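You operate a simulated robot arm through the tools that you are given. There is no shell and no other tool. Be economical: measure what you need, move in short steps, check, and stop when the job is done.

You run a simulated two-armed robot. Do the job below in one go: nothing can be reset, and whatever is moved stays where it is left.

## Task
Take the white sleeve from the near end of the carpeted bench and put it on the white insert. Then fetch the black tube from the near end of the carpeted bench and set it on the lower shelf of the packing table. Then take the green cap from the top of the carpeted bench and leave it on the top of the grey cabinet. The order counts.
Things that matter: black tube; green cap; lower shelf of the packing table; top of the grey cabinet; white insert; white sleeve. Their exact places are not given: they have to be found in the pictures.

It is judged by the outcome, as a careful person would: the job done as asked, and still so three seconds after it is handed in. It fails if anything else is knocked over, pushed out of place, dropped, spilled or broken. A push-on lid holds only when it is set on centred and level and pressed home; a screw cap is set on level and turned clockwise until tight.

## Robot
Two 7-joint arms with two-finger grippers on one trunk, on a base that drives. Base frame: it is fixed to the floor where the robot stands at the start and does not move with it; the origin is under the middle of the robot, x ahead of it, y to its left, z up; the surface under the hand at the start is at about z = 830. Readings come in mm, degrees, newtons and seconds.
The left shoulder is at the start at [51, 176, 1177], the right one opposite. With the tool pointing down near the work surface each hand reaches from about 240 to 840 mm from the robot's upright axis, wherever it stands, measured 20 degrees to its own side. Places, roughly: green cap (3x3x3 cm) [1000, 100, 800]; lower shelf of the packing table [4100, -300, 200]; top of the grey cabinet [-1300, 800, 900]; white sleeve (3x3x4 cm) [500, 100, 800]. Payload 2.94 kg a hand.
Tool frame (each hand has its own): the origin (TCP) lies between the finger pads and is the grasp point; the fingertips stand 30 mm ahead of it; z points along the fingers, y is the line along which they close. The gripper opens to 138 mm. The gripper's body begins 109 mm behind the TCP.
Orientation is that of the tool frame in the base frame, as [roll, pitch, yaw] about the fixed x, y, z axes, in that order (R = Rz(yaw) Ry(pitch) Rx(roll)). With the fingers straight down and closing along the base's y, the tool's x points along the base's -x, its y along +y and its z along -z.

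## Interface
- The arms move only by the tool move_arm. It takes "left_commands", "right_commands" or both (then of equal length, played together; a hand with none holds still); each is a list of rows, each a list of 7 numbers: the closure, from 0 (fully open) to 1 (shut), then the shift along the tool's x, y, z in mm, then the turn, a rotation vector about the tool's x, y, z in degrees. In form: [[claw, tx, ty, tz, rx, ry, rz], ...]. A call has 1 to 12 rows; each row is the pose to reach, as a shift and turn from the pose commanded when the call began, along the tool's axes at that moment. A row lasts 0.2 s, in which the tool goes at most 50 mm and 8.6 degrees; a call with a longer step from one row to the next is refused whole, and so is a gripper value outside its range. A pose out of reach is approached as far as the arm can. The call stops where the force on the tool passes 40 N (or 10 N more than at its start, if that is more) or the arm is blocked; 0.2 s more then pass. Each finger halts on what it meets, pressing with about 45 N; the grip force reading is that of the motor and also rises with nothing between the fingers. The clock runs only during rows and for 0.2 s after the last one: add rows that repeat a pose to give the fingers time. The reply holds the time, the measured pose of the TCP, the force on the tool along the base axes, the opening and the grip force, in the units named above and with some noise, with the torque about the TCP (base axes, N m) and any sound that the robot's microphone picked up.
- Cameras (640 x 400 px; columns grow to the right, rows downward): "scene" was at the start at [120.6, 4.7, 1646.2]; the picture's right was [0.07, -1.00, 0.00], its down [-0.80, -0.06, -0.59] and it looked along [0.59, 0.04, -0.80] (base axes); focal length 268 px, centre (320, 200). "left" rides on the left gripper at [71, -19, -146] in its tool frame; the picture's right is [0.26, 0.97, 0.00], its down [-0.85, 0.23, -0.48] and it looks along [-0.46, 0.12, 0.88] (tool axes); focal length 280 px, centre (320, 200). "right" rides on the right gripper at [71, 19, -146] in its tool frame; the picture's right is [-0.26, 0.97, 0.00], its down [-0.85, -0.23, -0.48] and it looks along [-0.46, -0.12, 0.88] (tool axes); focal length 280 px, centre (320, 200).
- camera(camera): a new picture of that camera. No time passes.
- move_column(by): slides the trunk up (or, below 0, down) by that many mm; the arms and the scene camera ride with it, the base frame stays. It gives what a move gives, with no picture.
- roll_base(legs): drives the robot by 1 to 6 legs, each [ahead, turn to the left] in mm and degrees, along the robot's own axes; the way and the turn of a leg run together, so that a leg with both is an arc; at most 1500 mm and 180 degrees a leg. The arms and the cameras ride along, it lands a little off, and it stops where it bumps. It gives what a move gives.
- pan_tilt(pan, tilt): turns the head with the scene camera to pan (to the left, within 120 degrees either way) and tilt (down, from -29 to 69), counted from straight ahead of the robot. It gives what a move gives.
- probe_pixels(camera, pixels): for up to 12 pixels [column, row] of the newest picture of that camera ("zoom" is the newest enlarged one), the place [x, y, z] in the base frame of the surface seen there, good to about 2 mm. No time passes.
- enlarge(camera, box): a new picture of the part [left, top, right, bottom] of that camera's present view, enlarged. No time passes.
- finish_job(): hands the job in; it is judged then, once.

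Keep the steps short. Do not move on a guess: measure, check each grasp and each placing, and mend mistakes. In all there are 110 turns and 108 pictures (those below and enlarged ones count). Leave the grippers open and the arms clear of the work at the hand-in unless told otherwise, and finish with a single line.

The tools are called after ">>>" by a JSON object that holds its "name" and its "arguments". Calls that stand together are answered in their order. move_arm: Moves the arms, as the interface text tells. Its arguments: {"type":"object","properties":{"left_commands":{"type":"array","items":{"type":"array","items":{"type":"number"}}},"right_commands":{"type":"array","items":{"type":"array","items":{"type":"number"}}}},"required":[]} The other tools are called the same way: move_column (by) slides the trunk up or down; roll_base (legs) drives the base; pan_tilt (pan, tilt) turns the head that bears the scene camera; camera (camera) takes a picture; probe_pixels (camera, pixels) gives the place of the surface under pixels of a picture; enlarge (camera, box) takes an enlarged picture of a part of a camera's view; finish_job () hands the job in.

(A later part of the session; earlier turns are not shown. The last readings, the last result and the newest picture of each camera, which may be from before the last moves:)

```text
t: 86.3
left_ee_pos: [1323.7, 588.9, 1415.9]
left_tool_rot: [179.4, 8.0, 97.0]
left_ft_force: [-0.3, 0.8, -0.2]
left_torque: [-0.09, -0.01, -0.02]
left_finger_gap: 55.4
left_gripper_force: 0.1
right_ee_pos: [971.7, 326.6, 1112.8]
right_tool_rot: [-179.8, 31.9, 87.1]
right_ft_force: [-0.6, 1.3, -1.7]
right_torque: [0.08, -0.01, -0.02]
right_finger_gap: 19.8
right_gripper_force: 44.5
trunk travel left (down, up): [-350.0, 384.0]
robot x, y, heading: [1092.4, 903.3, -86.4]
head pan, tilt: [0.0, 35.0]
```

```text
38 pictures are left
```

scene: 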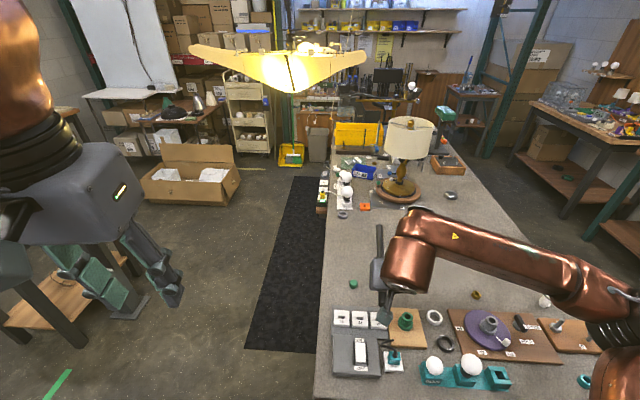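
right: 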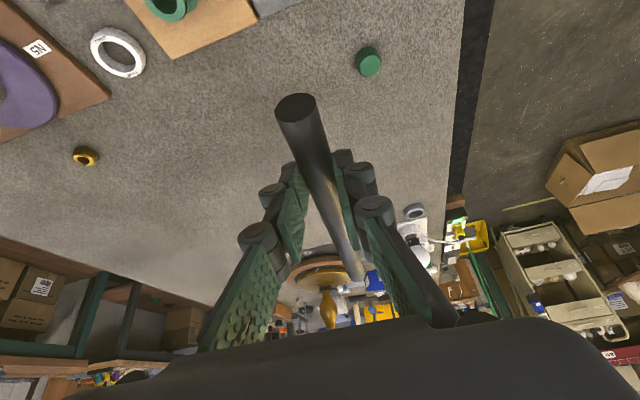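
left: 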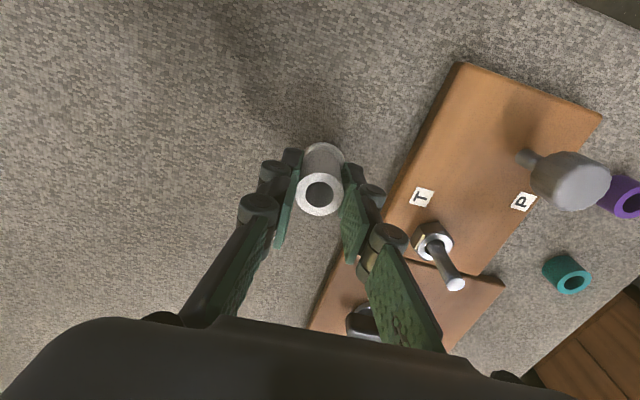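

>>> {"name": "probe_pixels", "arguments": {"camera": "scene", "pixels": [[353, 284], [405, 316], [544, 300], [545, 306], [435, 316], [317, 397], [364, 206], [327, 192]]}}

>>> {"name": "enlarge", "arguments": {"camera": "scene", "box": [480, 270, 600, 345]}}

```text
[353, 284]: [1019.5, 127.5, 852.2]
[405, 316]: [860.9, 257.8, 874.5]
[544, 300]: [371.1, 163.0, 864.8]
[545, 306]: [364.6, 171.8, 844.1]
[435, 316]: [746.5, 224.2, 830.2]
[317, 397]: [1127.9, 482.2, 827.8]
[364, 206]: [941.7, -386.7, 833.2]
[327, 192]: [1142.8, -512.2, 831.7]
```

```text
5.33 times, centred on (540, 308) of scene
```

zoom: 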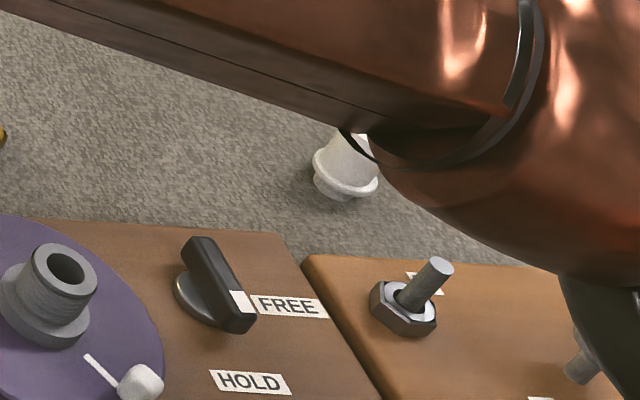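

Bench and items are unmoved; sleeve stands on the flanged insert. Try the turn again, from farther back.

>>> {"name": "roll_base", "arguments": {"legs": [[0, 73]]}}

```text
t: 89.9
left_ee_pos: [1459.3, 1039.6, 1413.9]
left_tool_rot: [179.4, 7.9, 171.7]
left_ft_force: [0.5, 0.1, 1.0]
left_torque: [0.02, 0.02, 0.0]
left_finger_gap: 55.4
left_gripper_force: 0.0
right_ee_pos: [1618.2, 630.9, 1111.9]
right_tool_rot: [-179.8, 31.7, 161.8]
right_ft_force: [-0.1, -0.6, -1.2]
right_torque: [0.05, 0.11, -0.01]
right_finger_gap: 19.8
right_gripper_force: 44.3
trunk travel left (down, up): [-350.0, 384.0]
robot x, y, heading: [1094.6, 902.4, -11.5]
head pan, tilt: [0.0, 35.0]
```

>>> {"name": "roll_base", "arguments": {"legs": [[1450, -2]]}}

>>> {"name": "camera", "arguments": {"camera": "scene"}}

```text
t: 97.0
left_ee_pos: [2841.9, 650.5, 1415.1]
left_tool_rot: [179.3, 7.9, 166.1]
left_ft_force: [0.0, 1.1, 0.1]
left_torque: [0.0, 0.02, 0.0]
left_finger_gap: 55.1
left_gripper_force: 0.0
right_ee_pos: [2960.4, 229.2, 1111.9]
right_tool_rot: [-179.8, 31.8, 156.1]
right_ft_force: [0.1, 0.6, -1.6]
right_torque: [0.03, 0.13, 0.02]
right_finger_gap: 19.7
right_gripper_force: 44.3
trunk travel left (down, up): [-350.0, 384.0]
robot x, y, heading: [2469.5, 548.2, -17.0]
head pan, tilt: [0.0, 35.0]
```

```text
36 pictures are left
```

scene: 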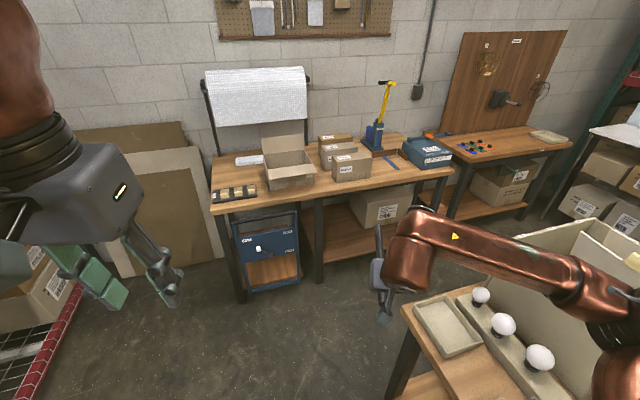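

The packing table is ahead; a carton stands on its shelf. Probe the free shelf area.

>>> {"name": "probe_pixels", "arguments": {"camera": "scene", "pixels": [[318, 278], [340, 266], [370, 252], [345, 245], [335, 215], [352, 228], [375, 228], [300, 270], [330, 205], [320, 200], [400, 216], [355, 190]]}}

>>> {"name": "enlarge", "arguments": {"camera": "scene", "box": [280, 160, 460, 300]}}

```text
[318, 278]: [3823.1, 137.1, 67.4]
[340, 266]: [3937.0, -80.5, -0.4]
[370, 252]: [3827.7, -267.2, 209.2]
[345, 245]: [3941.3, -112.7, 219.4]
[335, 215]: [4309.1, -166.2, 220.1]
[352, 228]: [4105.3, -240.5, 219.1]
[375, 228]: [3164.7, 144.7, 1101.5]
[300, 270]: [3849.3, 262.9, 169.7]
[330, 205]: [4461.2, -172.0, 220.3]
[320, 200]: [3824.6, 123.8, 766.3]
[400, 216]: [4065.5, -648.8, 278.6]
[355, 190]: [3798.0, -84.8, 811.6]
```

```text
2.86 times, centred on (370, 230) of scene
```

zoom: 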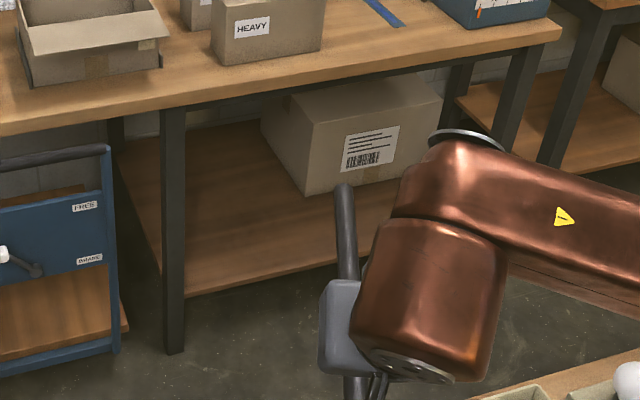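

Free shelf: y from 110 to about −330, z≈219. Driving straight on my heading brings the tube onto it. First 600 mm, staying short of the table edge.

>>> {"name": "roll_base", "arguments": {"legs": [[600, 0]]}}

```text
t: 100.4
left_ee_pos: [3419.4, 476.7, 1414.4]
left_tool_rot: [179.4, 7.9, 166.5]
left_ft_force: [0.3, -0.7, 0.1]
left_torque: [0.02, 0.04, 0.03]
left_finger_gap: 55.3
left_gripper_force: 0.0
right_ee_pos: [3540.7, 55.5, 1110.8]
right_tool_rot: [-179.8, 31.7, 156.7]
right_ft_force: [0.7, 0.3, -0.8]
right_torque: [0.08, 0.17, 0.02]
right_finger_gap: 19.4
right_gripper_force: 44.9
trunk travel left (down, up): [-350.0, 384.0]
robot x, y, heading: [3040.4, 374.7, -16.9]
head pan, tilt: [0.0, 35.0]
```

>>> {"name": "move_column", "arguments": {"by": -345}}

>>> {"name": "camera", "arguments": {"camera": "scene"}}

```text
t: 103.8
left_ee_pos: [3591.7, 427.2, 969.5]
left_tool_rot: [178.0, -11.5, 167.0]
left_ft_force: [-1.1, 1.3, 0.5]
left_torque: [-0.03, -0.13, 0.03]
left_finger_gap: 55.5
left_gripper_force: 0.1
right_ee_pos: [3553.8, 49.6, 760.0]
right_tool_rot: [-179.4, 31.0, 156.6]
right_ft_force: [-1.8, 0.0, -1.3]
right_torque: [0.08, -0.03, 0.01]
right_finger_gap: 19.4
right_gripper_force: 44.5
trunk travel left (down, up): [-5.0, 729.0]
robot x, y, heading: [3042.4, 375.2, -16.7]
head pan, tilt: [0.0, 35.0]
```

```text
34 pictures are left
```

scene: 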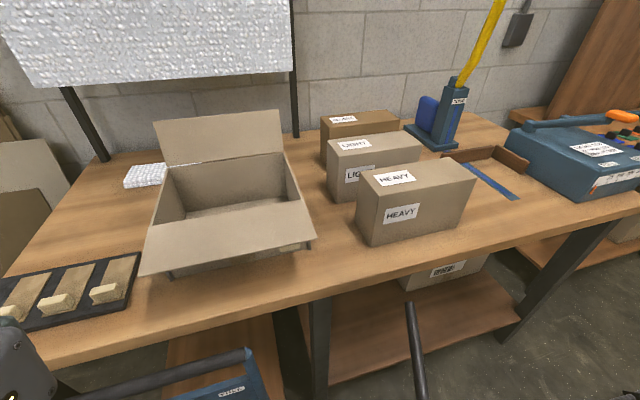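

Left hand drifted forward; retract and raise it, while lowering the tube to z≈305 (pulled back a little) in front of the shelf.

>>> {"name": "move_arm", "arguments": {"right_commands": [[1, 26, 0, 37.4, 0, 0, 0], [1, 52, 0, 74.8, 0, 0, 0], [1, 78, 0, 112.2, 0, 0, 0], [1, 104, 0, 149.6, 0, 0, 0], [1, 130, 0, 187, 0, 0, 0], [1, 156, 0, 224.4, 0, 0, 0], [1, 182, 0, 261.8, 0, 0, 0], [1, 208, 0, 299.2, 0, 0, 0], [1, 234, 0, 336.6, 0, 0, 0], [1, 260, 0, 374, 0, 0, 0], [1, 260, 0, 374, 0, 0, 0], [1, 260, 0, 374, 0, 0, 0]], "left_commands": [[0.6, 28, 2, -13, 0, 0, 0], [0.6, 56, 4, -26, 0, 0, 0], [0.6, 84, 6, -40, 0, 0, 0], [0.6, 112, 8, -53, 0, 0, 0], [0.6, 140, 10, -67, 0, 0, 0], [0.6, 168, 12, -80, 0, 0, 0], [0.6, 196, 14, -93, 0, 0, 0], [0.6, 225, 16, -107, 0, 0, 0], [0.6, 225, 16, -107, 0, 0, 0], [0.6, 225, 16, -107, 0, 0, 0], [0.6, 225, 16, -107, 0, 0, 0], [0.6, 225, 16, -107, 0, 0, 0]]}}

>>> {"name": "camera", "arguments": {"camera": "right"}}

```text
t: 104.3
left_ee_pos: [3554.8, 453.2, 948.9]
left_tool_rot: [176.1, -12.8, 172.8]
left_ft_force: [1.3, 15.1, 1.7]
left_torque: [-2.11, 0.13, 0.4]
left_finger_gap: 55.2
left_gripper_force: 0.0
left hand out of reach, approached as far as the arm can: row 1, 2
right_ee_pos: [3552.2, 80.3, 731.0]
right_tool_rot: [166.5, 25.8, 149.0]
right_ft_force: [-1.7, -21.1, 26.8]
right_torque: [3.16, 1.23, 1.29]
right_finger_gap: 19.6
right_gripper_force: 44.6
trunk travel left (down, up): [-5.0, 729.0]
robot x, y, heading: [3043.3, 375.0, -16.4]
head pan, tilt: [0.0, 35.0]
stopped in row 2 (right hand): the arm was blocked; the commanded pose is now the measured one
```

```text
33 pictures are left
```

right: 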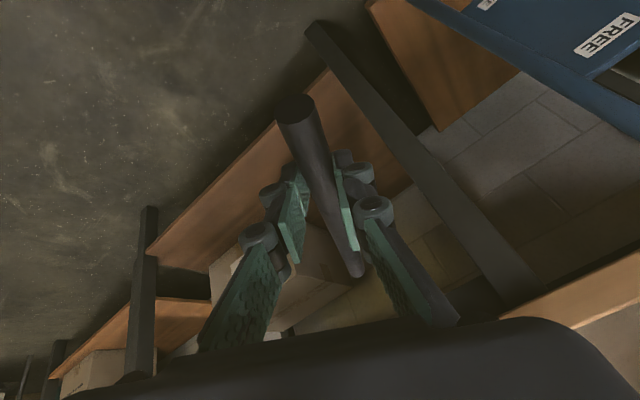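

Right arm met something. Look to the right and at the elbows.

>>> {"name": "pan_tilt", "arguments": {"pan": -70, "tilt": 50}}

>>> {"name": "camera", "arguments": {"camera": "scene"}}

>>> {"name": "pan_tilt", "arguments": {"pan": 50, "tilt": 50}}

>>> {"name": "camera", "arguments": {"camera": "scene"}}

```text
t: 105.7
left_ee_pos: [3535.6, 448.1, 950.5]
left_tool_rot: [174.9, -13.1, 172.8]
left_ft_force: [0.3, 0.8, 0.9]
left_torque: [0.02, 0.04, 0.01]
left_finger_gap: 55.1
left_gripper_force: 0.1
right_ee_pos: [3535.3, 77.2, 740.8]
right_tool_rot: [176.4, 32.4, 156.7]
right_ft_force: [0.1, -0.2, -0.8]
right_torque: [0.02, 0.11, 0.01]
right_finger_gap: 19.5
right_gripper_force: 44.4
trunk travel left (down, up): [-5.0, 729.0]
robot x, y, heading: [3042.8, 371.5, -16.9]
head pan, tilt: [-70.0, 50.0]
```

```text
32 pictures are left
```

scene: 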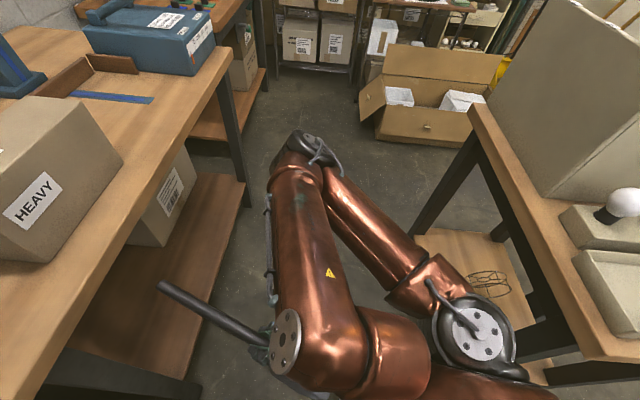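

```text
t: 107.7
left_ee_pos: [3493.2, 451.0, 982.0]
left_tool_rot: [177.2, -10.6, 168.4]
left_ft_force: [-0.2, 0.3, -0.6]
left_torque: [0.0, 0.04, 0.0]
left_finger_gap: 55.3
left_gripper_force: 0.1
right_ee_pos: [3499.2, 61.5, 735.3]
right_tool_rot: [179.8, 36.0, 156.1]
right_ft_force: [0.6, 1.5, -1.6]
right_torque: [0.07, 0.11, 0.02]
right_finger_gap: 19.4
right_gripper_force: 44.2
trunk travel left (down, up): [-5.0, 729.0]
robot x, y, heading: [3039.2, 373.0, -16.7]
head pan, tilt: [50.0, 50.0]
```

```text
31 pictures are left
```

scene: 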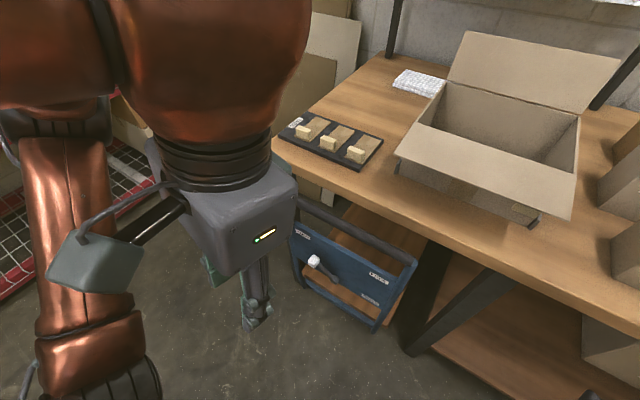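

No visible contact; it looks like the arm's elbow re-posing while lowering fast. Try lowering slowly with the right arm only.

>>> {"name": "move_arm", "arguments": {"right_commands": [[1, 5, 0, 7, 0, 0, 0], [1, 12, 0, 16, 0, 0, 0], [1, 22, 0, 30, 0, 0, 0], [1, 33, 0, 45, 0, 0, 0], [1, 44, 0, 60, 0, 0, 0], [1, 55, 0, 75, 0, 0, 0], [1, 66, 0, 90, 0, 0, 0], [1, 77, 0, 105, 0, 0, 0], [1, 88, 0, 120, 0, 0, 0], [1, 99, 0, 136, 0, 0, 0], [1, 110, 0, 151, 0, 0, 0], [1, 117, 0, 161, 0, 0, 0]]}}

```text
t: 110.3
left_ee_pos: [3504.8, 449.8, 973.1]
left_tool_rot: [176.8, -12.6, 169.0]
left_ft_force: [0.2, -0.3, 0.2]
left_torque: [0.02, -0.04, 0.0]
left_finger_gap: 55.0
left_gripper_force: 0.0
right_ee_pos: [3553.9, 53.1, 628.2]
right_tool_rot: [-179.8, 35.6, 156.0]
right_ft_force: [-0.8, -0.1, -1.9]
right_torque: [0.09, 0.08, 0.03]
right_finger_gap: 19.2
right_gripper_force: 44.4
right hand out of reach, approached as far as the arm can: row 1, 2, 3, 4, 5, 6, 7, 8, 9, 10, 11, 12
trunk travel left (down, up): [-5.0, 729.0]
robot x, y, heading: [3046.5, 370.4, -16.8]
head pan, tilt: [50.0, 50.0]
```

The arm folds too tightly here. Back the base up 200 mm, then extend forward and down.

>>> {"name": "roll_base", "arguments": {"legs": [[-200, 0]]}}

```text
t: 111.4
left_ee_pos: [3358.5, 540.3, 968.7]
left_tool_rot: [178.2, 2.2, 179.1]
left_ft_force: [-7.4, 4.5, 2.8]
left_torque: [-0.6, -0.72, -0.11]
left_finger_gap: 55.2
left_gripper_force: 0.0
right_ee_pos: [3386.5, 247.4, 691.2]
right_tool_rot: [170.1, 37.1, 151.9]
right_ft_force: [-2.6, 2.0, -1.2]
right_torque: [-0.19, -0.3, -0.07]
right_finger_gap: 0.0
right_gripper_force: 28.0
trunk travel left (down, up): [-5.0, 729.0]
robot x, y, heading: [2967.3, 396.4, -16.5]
head pan, tilt: [50.0, 50.0]
stopped in leg 1: the robot was blocked; the commanded pose is now the measured one
```

The right gripper reads 0 gap: the tube was lost. Look for it.

>>> {"name": "camera", "arguments": {"camera": "right"}}

>>> {"name": "pan_tilt", "arguments": {"pan": -20, "tilt": 65}}

>>> {"name": "camera", "arguments": {"camera": "scene"}}

```text
30 pictures are left
```

right: 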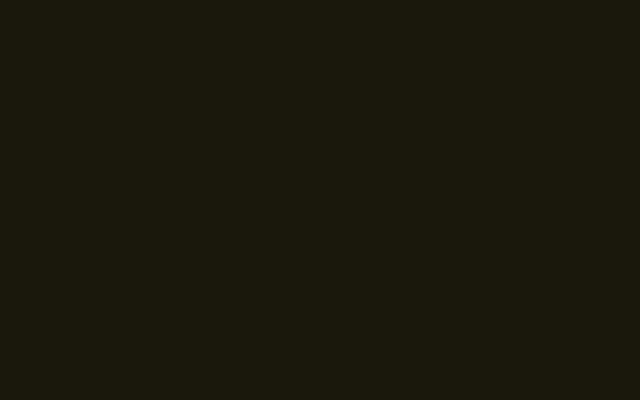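

```text
t: 112.8
left_ee_pos: [3384.6, 518.7, 952.9]
left_tool_rot: [177.3, 1.4, -178.8]
left_ft_force: [3.7, -2.5, 2.3]
left_torque: [0.32, 0.45, -0.03]
left_finger_gap: 55.0
left_gripper_force: 0.0
right_ee_pos: [3382.9, 208.2, 702.0]
right_tool_rot: [170.3, 33.0, 141.9]
right_ft_force: [201.9, 27.8, -55.5]
right_torque: [-7.27, 9.23, -21.75]
right_finger_gap: 0.0
right_gripper_force: 28.4
trunk travel left (down, up): [-5.0, 729.0]
robot x, y, heading: [2965.2, 398.2, -16.8]
head pan, tilt: [-20.0, 65.0]
```

```text
29 pictures are left
```

scene: 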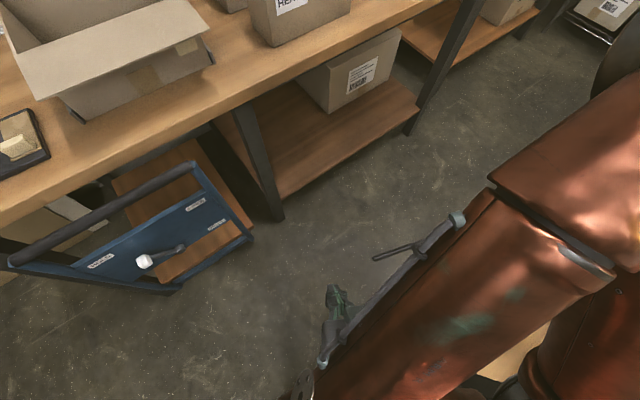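

The hand is pressing against the robot's own body. Ease it forward and to the right, slowly.

>>> {"name": "move_arm", "arguments": {"right_commands": [[1, -10, -1, 6.5, 0, 0, 0], [1, -22, -2, 14, 0, 0, 0], [1, -37, -4, 24, 0, 0, 0], [1, -52, -6, 34, 0, 0, 0], [1, -67, -7, 43, 0, 0, 0], [1, -82, -9, 53, 0, 0, 0], [1, -97, -10, 63, 0, 0, 0], [1, -112, -12, 73, 0, 0, 0], [1, -112, -12, 73, 0, 0, 0]]}}

>>> {"name": "pan_tilt", "arguments": {"pan": 0, "tilt": 69}}

>>> {"name": "camera", "arguments": {"camera": "scene"}}

```text
t: 113.1
left_ee_pos: [3381.2, 515.0, 957.5]
left_tool_rot: [177.7, 2.1, 178.6]
left_ft_force: [2.6, 1.5, -0.8]
left_torque: [-0.13, 0.32, 0.02]
left_finger_gap: 55.3
left_gripper_force: 0.0
right_ee_pos: [3373.6, 213.2, 686.8]
right_tool_rot: [176.6, 32.2, 148.2]
right_ft_force: [48.1, -52.8, -7.9]
right_torque: [3.87, 3.09, 3.16]
right_finger_gap: 0.0
right_gripper_force: 28.3
right hand out of reach, approached as far as the arm can: row 1
trunk travel left (down, up): [-5.0, 729.0]
robot x, y, heading: [2963.7, 398.4, -17.1]
head pan, tilt: [-20.0, 65.0]
stopped in row 1 (right hand): the arm was blocked; the commanded pose is now the measured one
```

```text
t: 114.0
left_ee_pos: [3372.8, 512.3, 958.9]
left_tool_rot: [176.8, 0.9, 178.6]
left_ft_force: [0.9, -0.3, -0.5]
left_torque: [-0.02, 0.06, -0.01]
left_finger_gap: 55.6
left_gripper_force: 0.1
right_ee_pos: [3369.8, 208.3, 682.4]
right_tool_rot: [174.7, 31.2, 147.4]
right_ft_force: [35.9, 4.3, 10.9]
right_torque: [0.66, 4.78, -3.91]
right_finger_gap: 0.0
right_gripper_force: 28.2
trunk travel left (down, up): [-5.0, 729.0]
robot x, y, heading: [2963.3, 401.9, -17.1]
head pan, tilt: [0.0, 68.8]
```

```text
28 pictures are left
```

scene: 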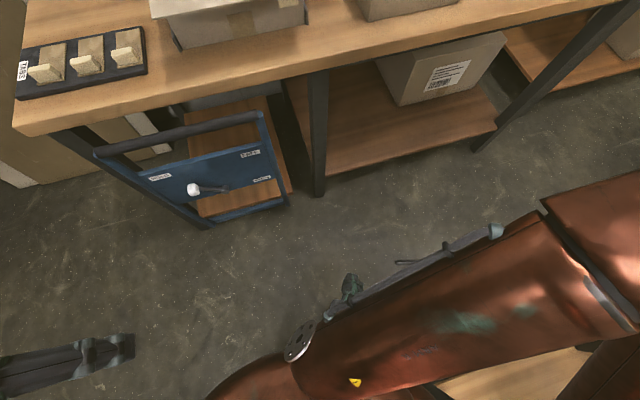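

I'll raise the trunk to free the folded arm (nothing above it).

>>> {"name": "move_column", "arguments": {"by": 200}}

>>> {"name": "camera", "arguments": {"camera": "right"}}

>>> {"name": "camera", "arguments": {"camera": "left"}}

```text
t: 116.1
left_ee_pos: [3370.2, 512.1, 1158.6]
left_tool_rot: [176.7, 0.9, 178.4]
left_ft_force: [-0.1, -0.1, -0.1]
left_torque: [-0.01, 0.0, -0.01]
left_finger_gap: 54.9
left_gripper_force: 0.1
right_ee_pos: [3367.4, 204.6, 881.9]
right_tool_rot: [175.0, 31.4, 147.6]
right_ft_force: [-0.1, -0.6, 0.2]
right_torque: [0.0, 0.04, -0.05]
right_finger_gap: 0.1
right_gripper_force: 28.8
trunk travel left (down, up): [-205.0, 529.0]
robot x, y, heading: [2965.1, 397.7, -17.0]
head pan, tilt: [0.0, 68.8]
```

```text
27 pictures are left
```

right: 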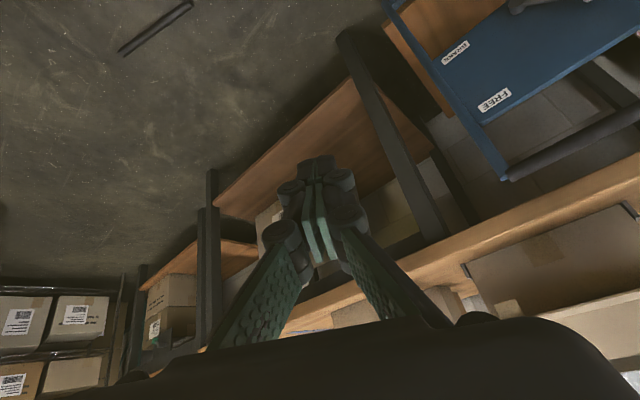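

```text
26 pictures are left
```

left: 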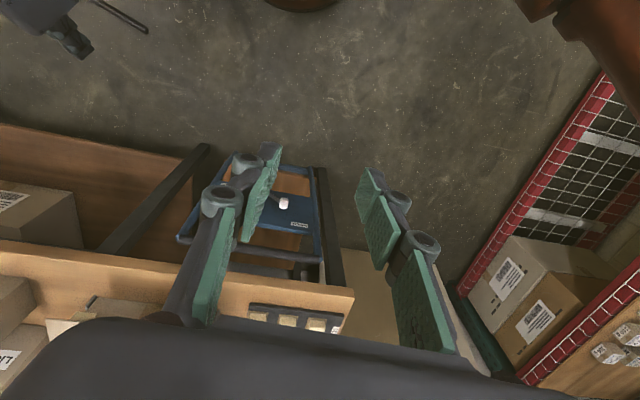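

The arm is free and the tube lies on the floor (right view, 155,28; left view, 120,15). Locate it.

>>> {"name": "probe_pixels", "arguments": {"camera": "right", "pixels": [[122, 50], [140, 38], [158, 26], [175, 14], [190, 4]]}}

>>> {"name": "probe_pixels", "arguments": {"camera": "left", "pixels": [[98, 4], [120, 15], [140, 28], [148, 32]]}}

```text
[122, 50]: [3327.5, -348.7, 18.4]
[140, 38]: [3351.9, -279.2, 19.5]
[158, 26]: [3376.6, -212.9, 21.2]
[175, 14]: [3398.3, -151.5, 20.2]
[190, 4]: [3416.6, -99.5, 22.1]
```

```text
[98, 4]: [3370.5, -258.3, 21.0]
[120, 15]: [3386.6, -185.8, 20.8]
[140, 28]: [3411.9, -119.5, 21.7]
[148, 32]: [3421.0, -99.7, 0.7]
```

Tube on the floor from (3326,−350) to (3418,−97). I'll pick it up with the right hand pointing straight down. First re-pose both arms with more extension so nothing is overfolded.

>>> {"name": "move_arm", "arguments": {"right_commands": [[1, -15, 12, 9, 0.8, 5.2, 0], [0.8, -30, 24, 18, 1.6, 10.5, 0], [0.6, -45, 35, 27, 2.5, 15.7, 0], [0.6, -60, 47, 36, 3.3, 21, 0], [0.6, -75, 58, 46, 4.1, 26.2, 0], [0.6, -90, 70, 55, 5, 31.4, 0], [0.6, -90, 70, 55, 5, 31.4, 0], [0.6, -90, 70, 55, 5, 31.4, 0]], "left_commands": [[0.6, -19, 8, 12, 0, 0, 0], [0.6, -38, 15, 23, 0, 0, 0], [0.6, -57, 23, 35, 0, 0, 0], [0.6, -77, 31, 47, 0, 0, 0], [0.6, -96, 38, 58, 0, 0, 0], [0.6, -115, 46, 70, 0, 0, 0], [0.6, -115, 46, 70, 0, 0, 0], [0.6, -115, 46, 70, 0, 0, 0]]}}

```text
t: 117.9
left_ee_pos: [3488.1, 557.9, 1095.9]
left_tool_rot: [176.8, 0.8, 178.6]
left_ft_force: [-0.3, 1.0, -0.6]
left_torque: [0.01, -0.01, 0.01]
left_finger_gap: 55.1
left_gripper_force: 0.1
right_ee_pos: [3494.6, 213.5, 889.0]
right_tool_rot: [-179.6, 0.1, 148.9]
right_ft_force: [0.0, -0.1, 1.2]
right_torque: [0.01, 0.01, 0.0]
right_finger_gap: 55.3
right_gripper_force: 0.1
trunk travel left (down, up): [-205.0, 529.0]
robot x, y, heading: [2966.2, 396.9, -17.3]
head pan, tilt: [0.0, 68.8]
```

>>> {"name": "roll_base", "arguments": {"legs": [[0, -6.4], [180, 0], [0, -36.3]]}}

>>> {"name": "camera", "arguments": {"camera": "right"}}

```text
t: 120.7
left_ee_pos: [3606.7, 403.8, 1115.7]
left_tool_rot: [177.3, 5.3, 165.7]
left_ft_force: [1.0, -1.9, 0.0]
left_torque: [0.14, 0.16, 0.01]
left_finger_gap: 55.0
left_gripper_force: 0.1
right_ee_pos: [3546.3, 53.5, 918.1]
right_tool_rot: [179.2, 4.2, 136.1]
right_ft_force: [1.2, -1.8, 0.4]
right_torque: [0.11, 0.05, 0.01]
right_finger_gap: 55.2
right_gripper_force: 0.0
trunk travel left (down, up): [-205.0, 529.0]
robot x, y, heading: [3128.2, 328.0, -30.1]
head pan, tilt: [0.0, 68.8]
stopped in leg 3: the robot was blocked; the commanded pose is now the measured one
```

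```text
25 pictures are left
```

right: 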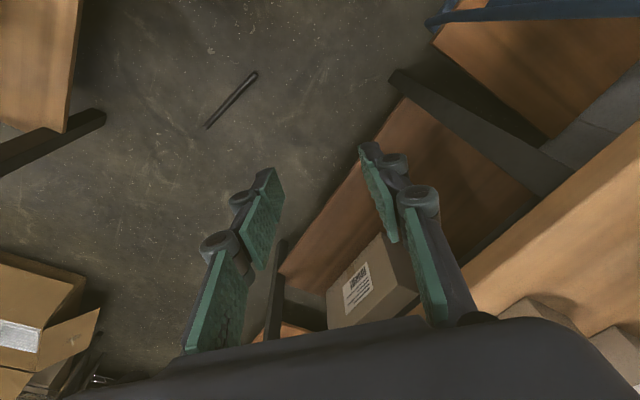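

Nothing touched as far as I see; the third leg stopped early. Turn the remaining 30°.

>>> {"name": "roll_base", "arguments": {"legs": [[0, -30]]}}

```text
t: 122.6
left_ee_pos: [3593.7, 146.1, 1108.2]
left_tool_rot: [177.7, 4.4, 135.4]
left_ft_force: [-0.4, -0.7, -0.4]
left_torque: [0.0, -0.05, 0.04]
left_finger_gap: 55.3
left_gripper_force: 0.1
right_ee_pos: [3361.6, -123.1, 912.9]
right_tool_rot: [-180.0, 3.8, 105.6]
right_ft_force: [-0.3, 0.0, 0.4]
right_torque: [-0.03, 0.02, 0.0]
right_finger_gap: 55.1
right_gripper_force: 0.0
trunk travel left (down, up): [-205.0, 529.0]
robot x, y, heading: [3130.3, 328.5, -60.3]
head pan, tilt: [0.0, 68.8]
```

>>> {"name": "move_arm", "arguments": {"right_commands": [[0.6, -8, 2, 17, 0, 0.7, 6], [0.6, -16, 5, 34, 0, 1.4, 12], [0.6, -25, 7, 51, 0, 2, 18], [0.6, -33, 9, 68, 0, 2.7, 24], [0.6, -41, 11, 86, 0, 3.3, 30], [0.6, -49, 13.5, 103, 0, 3.8, 35.6], [0.6, -49, 13.5, 103, 0, 3.8, 35.6]]}}

>>> {"name": "move_column", "arguments": {"by": -200}}

>>> {"name": "camera", "arguments": {"camera": "right"}}

```text
t: 123.2
left_ee_pos: [3571.5, 185.2, 1127.0]
left_tool_rot: [176.2, 8.4, 138.1]
left_ft_force: [2.8, 0.4, 0.9]
left_torque: [-0.12, 0.26, -0.03]
left_finger_gap: 55.2
left_gripper_force: 0.1
right_ee_pos: [3375.3, -114.9, 892.0]
right_tool_rot: [176.5, 3.8, 100.2]
right_ft_force: [3.6, 3.2, -1.5]
right_torque: [-0.36, 0.42, 0.0]
right_finger_gap: 55.3
right_gripper_force: 0.0
trunk travel left (down, up): [-205.0, 529.0]
robot x, y, heading: [3147.6, 303.6, -54.3]
head pan, tilt: [0.0, 68.8]
stopped in row 3 (left hand): the arm was blocked; the commanded pose is now the measured one
```

```text
t: 123.5
left_ee_pos: [3607.3, 123.9, 1143.9]
left_tool_rot: [176.2, 9.8, 151.2]
left_ft_force: [4.5, 1.1, 2.5]
left_torque: [-0.07, 0.5, -0.08]
left_finger_gap: 55.5
left_gripper_force: 0.0
right_ee_pos: [3442.5, -150.2, 866.4]
right_tool_rot: [172.9, -0.5, 108.6]
right_ft_force: [3.9, 6.1, -1.6]
right_torque: [-0.71, 0.34, -0.06]
right_finger_gap: 55.4
right_gripper_force: 0.0
trunk travel left (down, up): [-204.0, 530.0]
robot x, y, heading: [3193.5, 260.6, -39.1]
head pan, tilt: [0.0, 68.8]
stopped: the arm was blocked; the commanded pose is now the measured one
```

```text
24 pictures are left
```

right: 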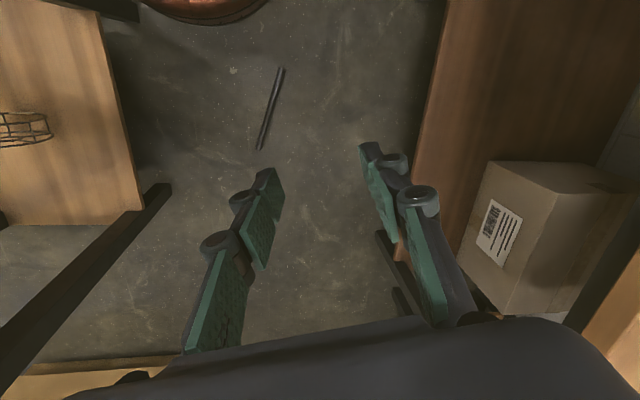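

The base itself is being pushed: something is in contact. Look at the right side.

>>> {"name": "pan_tilt", "arguments": {"pan": -80, "tilt": 50}}

>>> {"name": "camera", "arguments": {"camera": "scene"}}

```text
t: 125.1
left_ee_pos: [3575.4, 69.4, 1122.7]
left_tool_rot: [175.0, 8.9, 137.6]
left_ft_force: [-1.1, -0.4, -0.1]
left_torque: [0.16, -0.17, 0.03]
left_finger_gap: 55.0
left_gripper_force: 0.1
right_ee_pos: [3416.4, -221.5, 876.2]
right_tool_rot: [170.1, -1.4, 95.3]
right_ft_force: [-1.3, -2.2, 0.7]
right_torque: [0.3, -0.11, 0.02]
right_finger_gap: 54.9
right_gripper_force: 0.1
trunk travel left (down, up): [-204.0, 530.0]
robot x, y, heading: [3211.5, 313.6, -43.5]
head pan, tilt: [-80.0, 50.0]
```

```text
23 pictures are left
```

scene: 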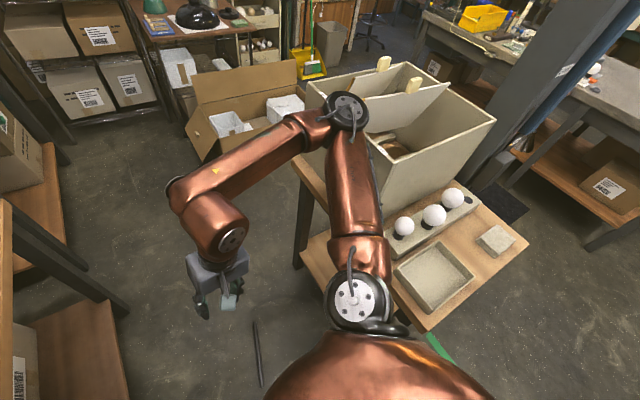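

The right elbow is over the front table, beside the file box. Raise the trunk first (frees it upward), then swing left.

>>> {"name": "move_column", "arguments": {"by": 340}}

>>> {"name": "roll_base", "arguments": {"legs": [[0, 100]]}}

```text
t: 125.4
left_ee_pos: [3574.3, 116.6, 1100.1]
left_tool_rot: [177.1, 3.7, 142.4]
left_ft_force: [304.0, -137.5, 50.6]
left_torque: [23.2, 52.43, 4.02]
left_finger_gap: 55.2
left_gripper_force: 0.1
right_ee_pos: [3476.6, -176.1, 921.4]
right_tool_rot: [159.9, -1.1, 102.6]
right_ft_force: [5.1, 2.3, 0.1]
right_torque: [-0.18, 0.57, 0.01]
right_finger_gap: 55.1
right_gripper_force: 0.1
trunk travel left (down, up): [-205.0, 529.0]
robot x, y, heading: [3222.0, 300.7, -34.0]
head pan, tilt: [-80.0, 50.0]
stopped: the arm was blocked; the commanded pose is now the measured one
```

```text
t: 126.1
left_ee_pos: [3463.8, 207.1, 1115.4]
left_tool_rot: [179.4, 11.2, 154.3]
left_ft_force: [-1.2, -2.5, 1.8]
left_torque: [0.24, -0.19, 0.0]
left_finger_gap: 55.2
left_gripper_force: 0.0
right_ee_pos: [3258.9, -214.6, 913.6]
right_tool_rot: [166.6, 9.9, 77.7]
right_ft_force: [2.1, 5.0, -1.0]
right_torque: [-0.61, 0.21, -0.1]
right_finger_gap: 55.0
right_gripper_force: 0.0
trunk travel left (down, up): [-205.0, 529.0]
robot x, y, heading: [3239.9, 284.7, -32.5]
head pan, tilt: [-80.0, 50.0]
stopped in leg 1: the robot was blocked; the commanded pose is now the measured one
```

Left hand registered a strong contact. Look at what's around it.

>>> {"name": "pan_tilt", "arguments": {"pan": 10, "tilt": 50}}

>>> {"name": "camera", "arguments": {"camera": "scene"}}

>>> {"name": "camera", "arguments": {"camera": "left"}}

```text
t: 127.8
left_ee_pos: [3506.4, 210.1, 1114.5]
left_tool_rot: [-178.5, 12.0, 154.8]
left_ft_force: [0.0, 4.2, -0.2]
left_torque: [-0.44, -0.04, -0.04]
left_finger_gap: 55.3
left_gripper_force: 0.0
right_ee_pos: [3282.9, -225.4, 912.4]
right_tool_rot: [168.0, 10.1, 74.1]
right_ft_force: [2.5, 0.8, 0.8]
right_torque: [-0.16, 0.34, -0.09]
right_finger_gap: 55.2
right_gripper_force: 0.1
trunk travel left (down, up): [-205.0, 529.0]
robot x, y, heading: [3243.7, 280.8, -32.8]
head pan, tilt: [10.0, 50.0]
```

```text
22 pictures are left
```

scene: 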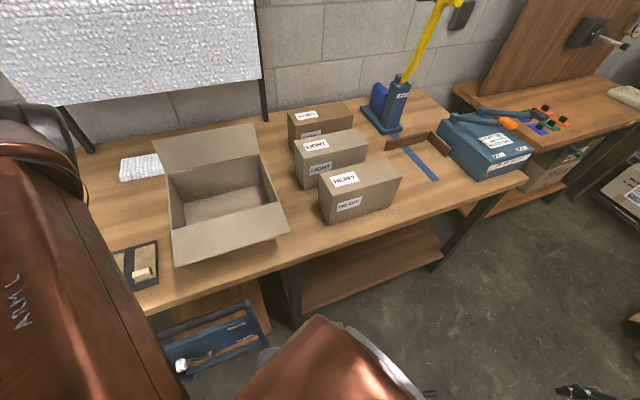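

```text
21 pictures are left
```

left: 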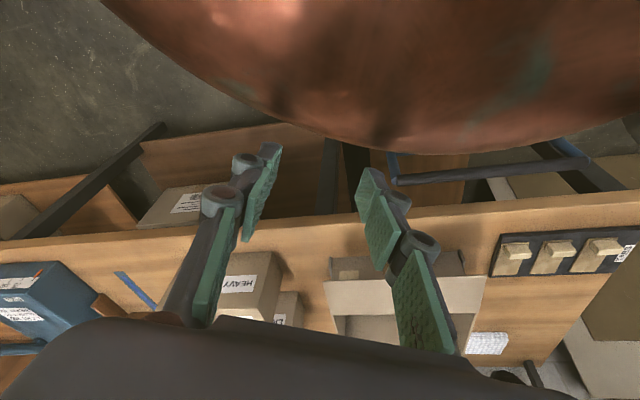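

The left hand has drifted against the robot's own belly. Move it slowly out, forward and left.

>>> {"name": "move_arm", "arguments": {"left_commands": [[0.6, -20, 9, -3, 0, 0, 0], [0.6, -45, 19, -3, 0, 0, 0], [0.6, -70, 30, 0, 0, 0, 0], [0.6, -100, 43, 0, 0, 0, 0], [0.6, -130, 56, 0, 0, 0, 0], [0.6, -160, 68, 0, 0, 0, 0], [0.6, -190, 81, 3, 0, 0, 0], [0.6, -220, 94, 5, 0, 0, 0], [0.6, -250, 107, 6, 0, 0, 0], [0.6, -272, 116, 6, 0, 0, 0], [0.6, -272, 116, 6, 0, 0, 0]]}}

```text
t: 128.1
left_ee_pos: [3481.2, 158.1, 1113.3]
left_tool_rot: [177.4, 10.9, 154.6]
left_ft_force: [-0.7, 4.5, 1.0]
left_torque: [-0.67, -0.15, -0.17]
left_finger_gap: 55.2
left_gripper_force: 0.1
right_ee_pos: [3269.6, -261.8, 904.0]
right_tool_rot: [166.7, 9.9, 74.2]
right_ft_force: [84.8, 4.4, 64.8]
right_torque: [0.93, 9.22, -1.96]
right_finger_gap: 55.4
right_gripper_force: 1.0
trunk travel left (down, up): [-205.0, 529.0]
robot x, y, heading: [3241.2, 280.9, -33.4]
head pan, tilt: [10.0, 50.0]
stopped in row 1 (right hand): the arm was blocked; the commanded pose is now the measured one
```

>>> {"name": "camera", "arguments": {"camera": "right"}}

>>> {"name": "pan_tilt", "arguments": {"pan": -60, "tilt": 55}}

>>> {"name": "camera", "arguments": {"camera": "scene"}}

```text
20 pictures are left
```

right: 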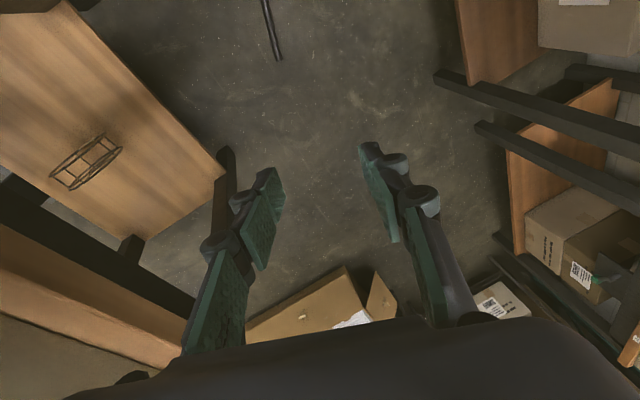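

```text
t: 129.5
left_ee_pos: [3488.0, 140.0, 1104.5]
left_tool_rot: [176.6, 9.9, 154.9]
left_ft_force: [-8.2, -13.2, -0.6]
left_torque: [1.51, -1.1, 0.34]
left_finger_gap: 55.2
left_gripper_force: 0.0
right_ee_pos: [3249.5, -270.4, 868.9]
right_tool_rot: [174.0, 8.5, 73.8]
right_ft_force: [-8.1, 3.9, -6.8]
right_torque: [-0.7, -0.79, 0.14]
right_finger_gap: 55.1
right_gripper_force: 0.0
trunk travel left (down, up): [-205.0, 529.0]
robot x, y, heading: [3242.9, 280.2, -32.7]
head pan, tilt: [-60.0, 55.0]
```

```text
19 pictures are left
```

scene: 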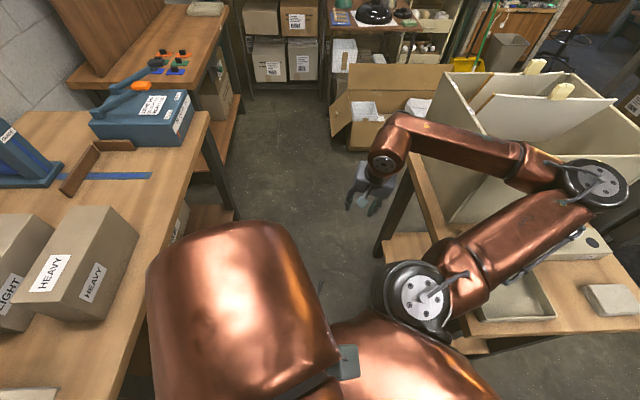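

The right forearm is folded against the file box on the front table. Move the right hand out to +x (into the gap) and up, slowly.

>>> {"name": "move_arm", "arguments": {"right_commands": [[0.6, 6, 13, -10, 0, 0, 0], [0.6, 14, 30, -20, 0, 0, 0], [0.6, 25, 52, -30, 0, 0, 0], [0.6, 38, 80, -40, 0, 0, 0], [0.6, 52, 108, -50, 0, 0, 0], [0.6, 66, 136, -60, 0, 0, 0], [0.6, 80, 164, -70, 0, 0, 0], [0.6, 94, 192, -80, 0, 0, 0], [0.6, 108, 222, -92, 0, 0, 0], [0.6, 122, 252, -104, 0, 0, 0], [0.6, 137, 282, -114, 0, 0, 0], [0.6, 151, 310, -124, 0, 0, 0]]}}

```text
t: 129.9
left_ee_pos: [3445.0, 88.7, 1097.5]
left_tool_rot: [171.9, 10.4, 153.6]
left_ft_force: [-2.4, -2.3, -6.6]
left_torque: [0.43, -0.34, 0.08]
left_finger_gap: 55.2
left_gripper_force: 0.0
right_ee_pos: [3214.6, -325.5, 865.3]
right_tool_rot: [172.5, 8.9, 72.8]
right_ft_force: [-25.1, 2.8, 27.9]
right_torque: [0.01, -2.17, 0.44]
right_finger_gap: 54.8
right_gripper_force: 0.0
trunk travel left (down, up): [-205.0, 529.0]
robot x, y, heading: [3243.4, 280.7, -32.6]
head pan, tilt: [-60.0, 55.0]
stopped in row 1 (left hand): the arm was blocked; the commanded pose is now the measured one
```

Both arms sag toward the table. Command both outward together with firm 45 mm steps.

>>> {"name": "move_arm", "arguments": {"left_commands": [[0.6, -33, 34, 0, 0, 0, 0], [0.6, -66, 68, 0, 0, 0, 0], [0.6, -99, 102, 0, 0, 0, 0], [0.6, -132, 136, 0, 0, 0, 0], [0.6, -165, 160, 0, 0, 0, 0]], "right_commands": [[0.6, 19, 39, -15, 0, 0, 0], [0.6, 38, 78, -30, 0, 0, 0], [0.6, 57, 117, -45, 0, 0, 0], [0.6, 76, 156, -60, 0, 0, 0], [0.6, 95, 195, -75, 0, 0, 0]]}}

```text
t: 131.1
left_ee_pos: [3665.9, 169.8, 1147.6]
left_tool_rot: [172.8, 10.0, 153.7]
left_ft_force: [0.0, -1.2, -0.3]
left_torque: [0.14, 0.05, 0.03]
left_finger_gap: 55.1
left_gripper_force: 0.1
right_ee_pos: [3431.7, -260.0, 942.6]
right_tool_rot: [171.8, 5.2, 72.2]
right_ft_force: [-0.2, -0.7, -0.6]
right_torque: [0.15, -0.04, -0.02]
right_finger_gap: 55.0
right_gripper_force: 0.0
trunk travel left (down, up): [-205.0, 529.0]
robot x, y, heading: [3241.3, 278.6, -32.8]
head pan, tilt: [-60.0, 55.0]
```

Both free. Bring both into natural, extended poses (right yaw unwound), then raise the trunk.

>>> {"name": "move_arm", "arguments": {"left_commands": [[0.6, -12, 9, -3, 0, 0, 0], [0.6, -24, 18, -6, 0, 0, 0], [0.6, -36, 26, -9, 0, 0, 0], [0.6, -48, 35, -12, 0, 0, 0], [0.6, -60, 44, -15, 0, 0, 0], [0.6, -72, 53, -18, 0, 0, 0], [0.6, -84, 62, -21, 0, 0, 0], [0.6, -96, 71, -24, 0, 0, 0], [0.6, -108, 80, -27, 0, 0, 0], [0.6, -118, 88, -30, 0, 0, 0], [0.6, -118, 88, -30, 0, 0, 0]], "right_commands": [[0.6, 13, 14, -11, 0, 0, -7.5], [0.6, 26, 28, -23, 0, 0, -15], [0.6, 39, 42, -34, 0, 0, -22.5], [0.6, 52, 56, -45, 0, 0, -30], [0.6, 65, 70, -57, 0, 0, -37.5], [0.6, 78, 84, -68, 0, 0, -45], [0.6, 91, 98, -79, 0, 0, -52.5], [0.6, 104, 112, -91, 0, 0, -60], [0.6, 117, 126, -102, 0, 0, -67.5], [0.6, 129, 140, -113, 0, 0, -75], [0.6, 129, 140, -113, 0, 0, -75]]}}

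>>> {"name": "move_column", "arguments": {"by": 150}}

```text
t: 133.5
left_ee_pos: [3802.6, 206.3, 1207.0]
left_tool_rot: [173.2, 10.3, 154.1]
left_ft_force: [-0.3, -0.6, 0.0]
left_torque: [0.03, 0.01, -0.01]
left_finger_gap: 55.3
left_gripper_force: 0.1
right_ee_pos: [3590.3, -157.6, 1060.9]
right_tool_rot: [-176.8, 9.5, 148.3]
right_ft_force: [0.5, 0.9, 0.1]
right_torque: [0.01, 0.0, -0.03]
right_finger_gap: 55.2
right_gripper_force: 0.1
trunk travel left (down, up): [-205.0, 529.0]
robot x, y, heading: [3246.1, 280.1, -32.4]
head pan, tilt: [-60.0, 55.0]
```

```text
t: 135.2
left_ee_pos: [3802.1, 204.4, 1356.7]
left_tool_rot: [173.2, 10.2, 154.0]
left_ft_force: [0.1, -0.9, 0.0]
left_torque: [0.03, -0.02, 0.03]
left_finger_gap: 55.4
left_gripper_force: 0.1
right_ee_pos: [3590.6, -155.1, 1212.6]
right_tool_rot: [-176.7, 9.5, 148.3]
right_ft_force: [0.8, 0.3, -0.4]
right_torque: [0.01, 0.0, -0.01]
right_finger_gap: 55.5
right_gripper_force: 0.1
trunk travel left (down, up): [-355.0, 379.0]
robot x, y, heading: [3241.9, 279.6, -32.3]
head pan, tilt: [-60.0, 55.0]
```

Check the front table's contents and the tube.

>>> {"name": "camera", "arguments": {"camera": "scene"}}

>>> {"name": "camera", "arguments": {"camera": "right"}}

```text
18 pictures are left
```

scene: 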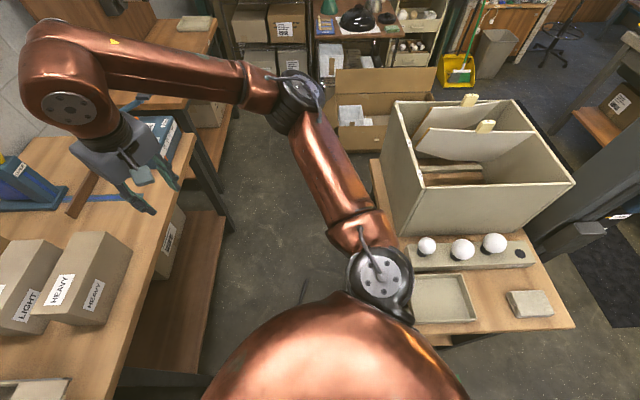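

```text
17 pictures are left
```

right: 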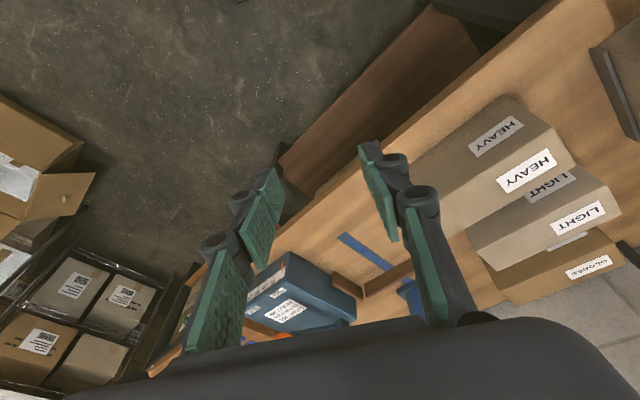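

All upright. Now turn left to leave the gap.

>>> {"name": "roll_base", "arguments": {"legs": [[0, 87]]}}

```text
t: 139.4
left_ee_pos: [3318.8, 840.4, 1358.5]
left_tool_rot: [173.3, 10.2, -116.2]
left_ft_force: [-0.2, -0.5, -0.1]
left_torque: [0.0, -0.02, 0.04]
left_finger_gap: 55.4
left_gripper_force: 0.1
right_ee_pos: [3677.9, 627.8, 1212.7]
right_tool_rot: [-176.7, 9.6, -122.1]
right_ft_force: [-0.8, -0.2, -0.6]
right_torque: [0.0, 0.01, 0.02]
right_finger_gap: 55.1
right_gripper_force: 0.1
trunk travel left (down, up): [-355.0, 379.0]
robot x, y, heading: [3245.8, 278.0, 57.5]
head pan, tilt: [-60.0, 55.0]
```

>>> {"name": "roll_base", "arguments": {"legs": [[0, 17.5]]}}

>>> {"name": "roll_base", "arguments": {"legs": [[330, 0]]}}

>>> {"name": "roll_base", "arguments": {"legs": [[0, -175]]}}

```text
t: 140.8
left_ee_pos: [3141.5, 835.4, 1358.4]
left_tool_rot: [173.3, 10.1, -98.1]
left_ft_force: [-0.3, 0.6, 0.0]
left_torque: [-0.03, -0.03, -0.03]
left_finger_gap: 55.2
left_gripper_force: 0.1
right_ee_pos: [3550.1, 744.3, 1213.1]
right_tool_rot: [-176.7, 9.5, -104.1]
right_ft_force: [-0.8, -0.9, 0.3]
right_torque: [-0.02, -0.05, 0.01]
right_finger_gap: 55.3
right_gripper_force: 0.1
trunk travel left (down, up): [-355.0, 379.0]
robot x, y, heading: [3240.9, 280.5, 75.3]
head pan, tilt: [-60.0, 55.0]
```

```text
t: 143.0
left_ee_pos: [3229.0, 1156.0, 1359.0]
left_tool_rot: [173.3, 10.2, -98.4]
left_ft_force: [0.2, -0.1, -0.4]
left_torque: [0.0, -0.02, -0.01]
left_finger_gap: 55.3
left_gripper_force: 0.1
right_ee_pos: [3636.6, 1064.8, 1213.9]
right_tool_rot: [-176.7, 9.5, -104.2]
right_ft_force: [1.3, 0.9, -0.3]
right_torque: [-0.05, 0.03, -0.02]
right_finger_gap: 55.3
right_gripper_force: 0.1
trunk travel left (down, up): [-355.0, 379.0]
robot x, y, heading: [3328.0, 599.2, 75.0]
head pan, tilt: [-60.0, 55.0]
```

```text
t: 150.4
left_ee_pos: [3515.4, 67.4, 1359.6]
left_tool_rot: [173.3, 10.3, 91.1]
left_ft_force: [-0.9, 0.3, -0.6]
left_torque: [0.01, 0.02, 0.0]
left_finger_gap: 55.2
left_gripper_force: 0.0
right_ee_pos: [3099.5, 90.1, 1212.5]
right_tool_rot: [-176.9, 9.4, 85.2]
right_ft_force: [-0.4, 0.2, -1.1]
right_torque: [0.0, -0.02, -0.03]
right_finger_gap: 55.4
right_gripper_force: 0.0
trunk travel left (down, up): [-355.0, 379.0]
robot x, y, heading: [3330.3, 598.7, -95.4]
head pan, tilt: [-60.0, 55.0]
```

Heading −95°. Now pre-pose: left hand lower, pitched 30° and yawed to the tube; right hand drawn inward.

>>> {"name": "move_arm", "arguments": {"left_commands": [[0.6, 7, -12, 37, 0.8, -2.2, 2.3], [0.6, 14, -24, 75, 1.6, -4.4, 4.6], [0.6, 21, -37, 112, 2.3, -6.6, 7], [0.6, 28, -49, 149, 3, -8.8, 9.3], [0.6, 34, -61, 187, 3.8, -11, 11.6], [0.6, 41, -73, 224, 4.5, -13.2, 14], [0.6, 48, -86, 261, 5.2, -15.4, 16.3], [0.6, 55, -98, 299, 6, -17.6, 18.6], [0.6, 62, -110, 336, 6.7, -19.7, 21], [0.6, 62, -110, 336, 6.7, -19.7, 21]], "right_commands": [[0.6, 7, 8, -1, 0, 0, 0], [0.6, 14, 16, -2, 0, 0, 0], [0.6, 21, 25, -4, 0, 0, 0], [0.6, 29, 33, -5, 0, 0, 0], [0.6, 37, 41, -6, 0, 0, 0], [0.6, 44, 50, -7, 0, 0, 0], [0.6, 51, 58, -9, 0, 0, 0], [0.6, 58, 66, -10, 0, 0, 0], [0.6, 65, 74, -11, 0, 0, 0], [0.6, 65, 74, -11, 0, 0, 0]]}}

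>>> {"name": "move_column", "arguments": {"by": -345}}

```text
t: 152.6
left_ee_pos: [3446.8, 65.3, 1007.9]
left_tool_rot: [172.1, 27.6, 66.5]
left_ft_force: [-0.5, 0.6, -1.1]
left_torque: [-0.02, -0.04, 0.02]
left_finger_gap: 55.1
left_gripper_force: 0.0
right_ee_pos: [3178.5, 150.7, 1207.4]
right_tool_rot: [-176.8, 9.6, 85.3]
right_ft_force: [-0.8, 0.6, -0.3]
right_torque: [-0.07, -0.01, 0.01]
right_finger_gap: 55.5
right_gripper_force: 0.1
trunk travel left (down, up): [-355.0, 379.0]
robot x, y, heading: [3323.3, 598.1, -95.6]
head pan, tilt: [-60.0, 55.0]
```

```text
t: 154.7
left_ee_pos: [3486.8, -30.9, 645.8]
left_tool_rot: [177.7, 15.0, 69.8]
left_ft_force: [-4.8, -7.8, 9.7]
left_torque: [1.22, -0.66, 0.16]
left_finger_gap: 55.2
left_gripper_force: 0.0
right_ee_pos: [3209.5, 104.5, 968.6]
right_tool_rot: [-171.6, 10.0, 80.4]
right_ft_force: [2.0, 2.7, 1.1]
right_torque: [-0.28, 0.28, 0.02]
right_finger_gap: 55.4
right_gripper_force: 0.2
trunk travel left (down, up): [-123.0, 611.0]
robot x, y, heading: [3317.1, 571.1, -102.2]
head pan, tilt: [-60.0, 55.0]
stopped: the arm was blocked; the commanded pose is now the measured one
```

Blocked at −232: probably the left elbow over the packing-table edge. Raise a bit and look left.

>>> {"name": "move_column", "arguments": {"by": 150}}

>>> {"name": "pan_tilt", "arguments": {"pan": 70, "tilt": 50}}

>>> {"name": "camera", "arguments": {"camera": "scene"}}

```text
t: 155.0
left_ee_pos: [3576.4, -51.6, 578.0]
left_tool_rot: [178.5, 4.7, 82.0]
left_ft_force: [1.6, 2.0, -6.2]
left_torque: [-0.29, 0.13, 0.02]
left_finger_gap: 55.2
left_gripper_force: 0.0
right_ee_pos: [3263.8, 68.0, 946.6]
right_tool_rot: [-169.3, 6.0, 91.5]
right_ft_force: [-2.0, 4.3, -3.3]
right_torque: [-0.53, -0.24, 0.16]
right_finger_gap: 55.0
right_gripper_force: 0.1
trunk travel left (down, up): [-125.0, 609.0]
robot x, y, heading: [3325.3, 580.4, -100.3]
head pan, tilt: [-60.0, 55.0]
stopped: the arm was blocked; the commanded pose is now the measured one
```

```text
t: 157.2
left_ee_pos: [3574.2, -53.1, 596.1]
left_tool_rot: [175.9, 5.6, 83.2]
left_ft_force: [2.3, -2.6, -0.1]
left_torque: [0.18, 0.18, -0.01]
left_finger_gap: 55.3
left_gripper_force: 0.0
right_ee_pos: [3246.5, 102.4, 978.2]
right_tool_rot: [-169.7, 8.1, 93.2]
right_ft_force: [1.2, -1.4, -0.3]
right_torque: [0.03, 0.15, -0.01]
right_finger_gap: 55.0
right_gripper_force: 0.0
trunk travel left (down, up): [-125.0, 609.0]
robot x, y, heading: [3298.4, 578.8, -105.1]
head pan, tilt: [70.0, 50.0]
```

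```text
16 pictures are left
```

scene: 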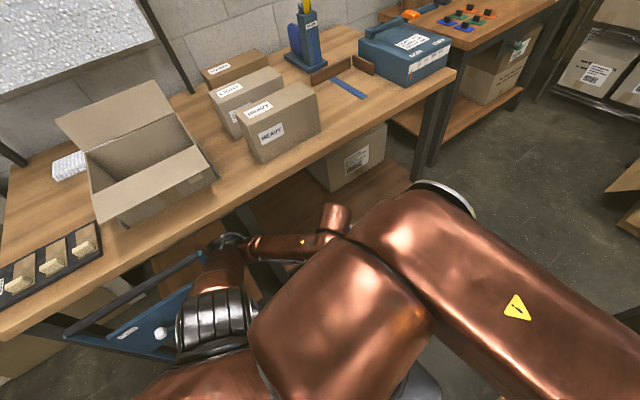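

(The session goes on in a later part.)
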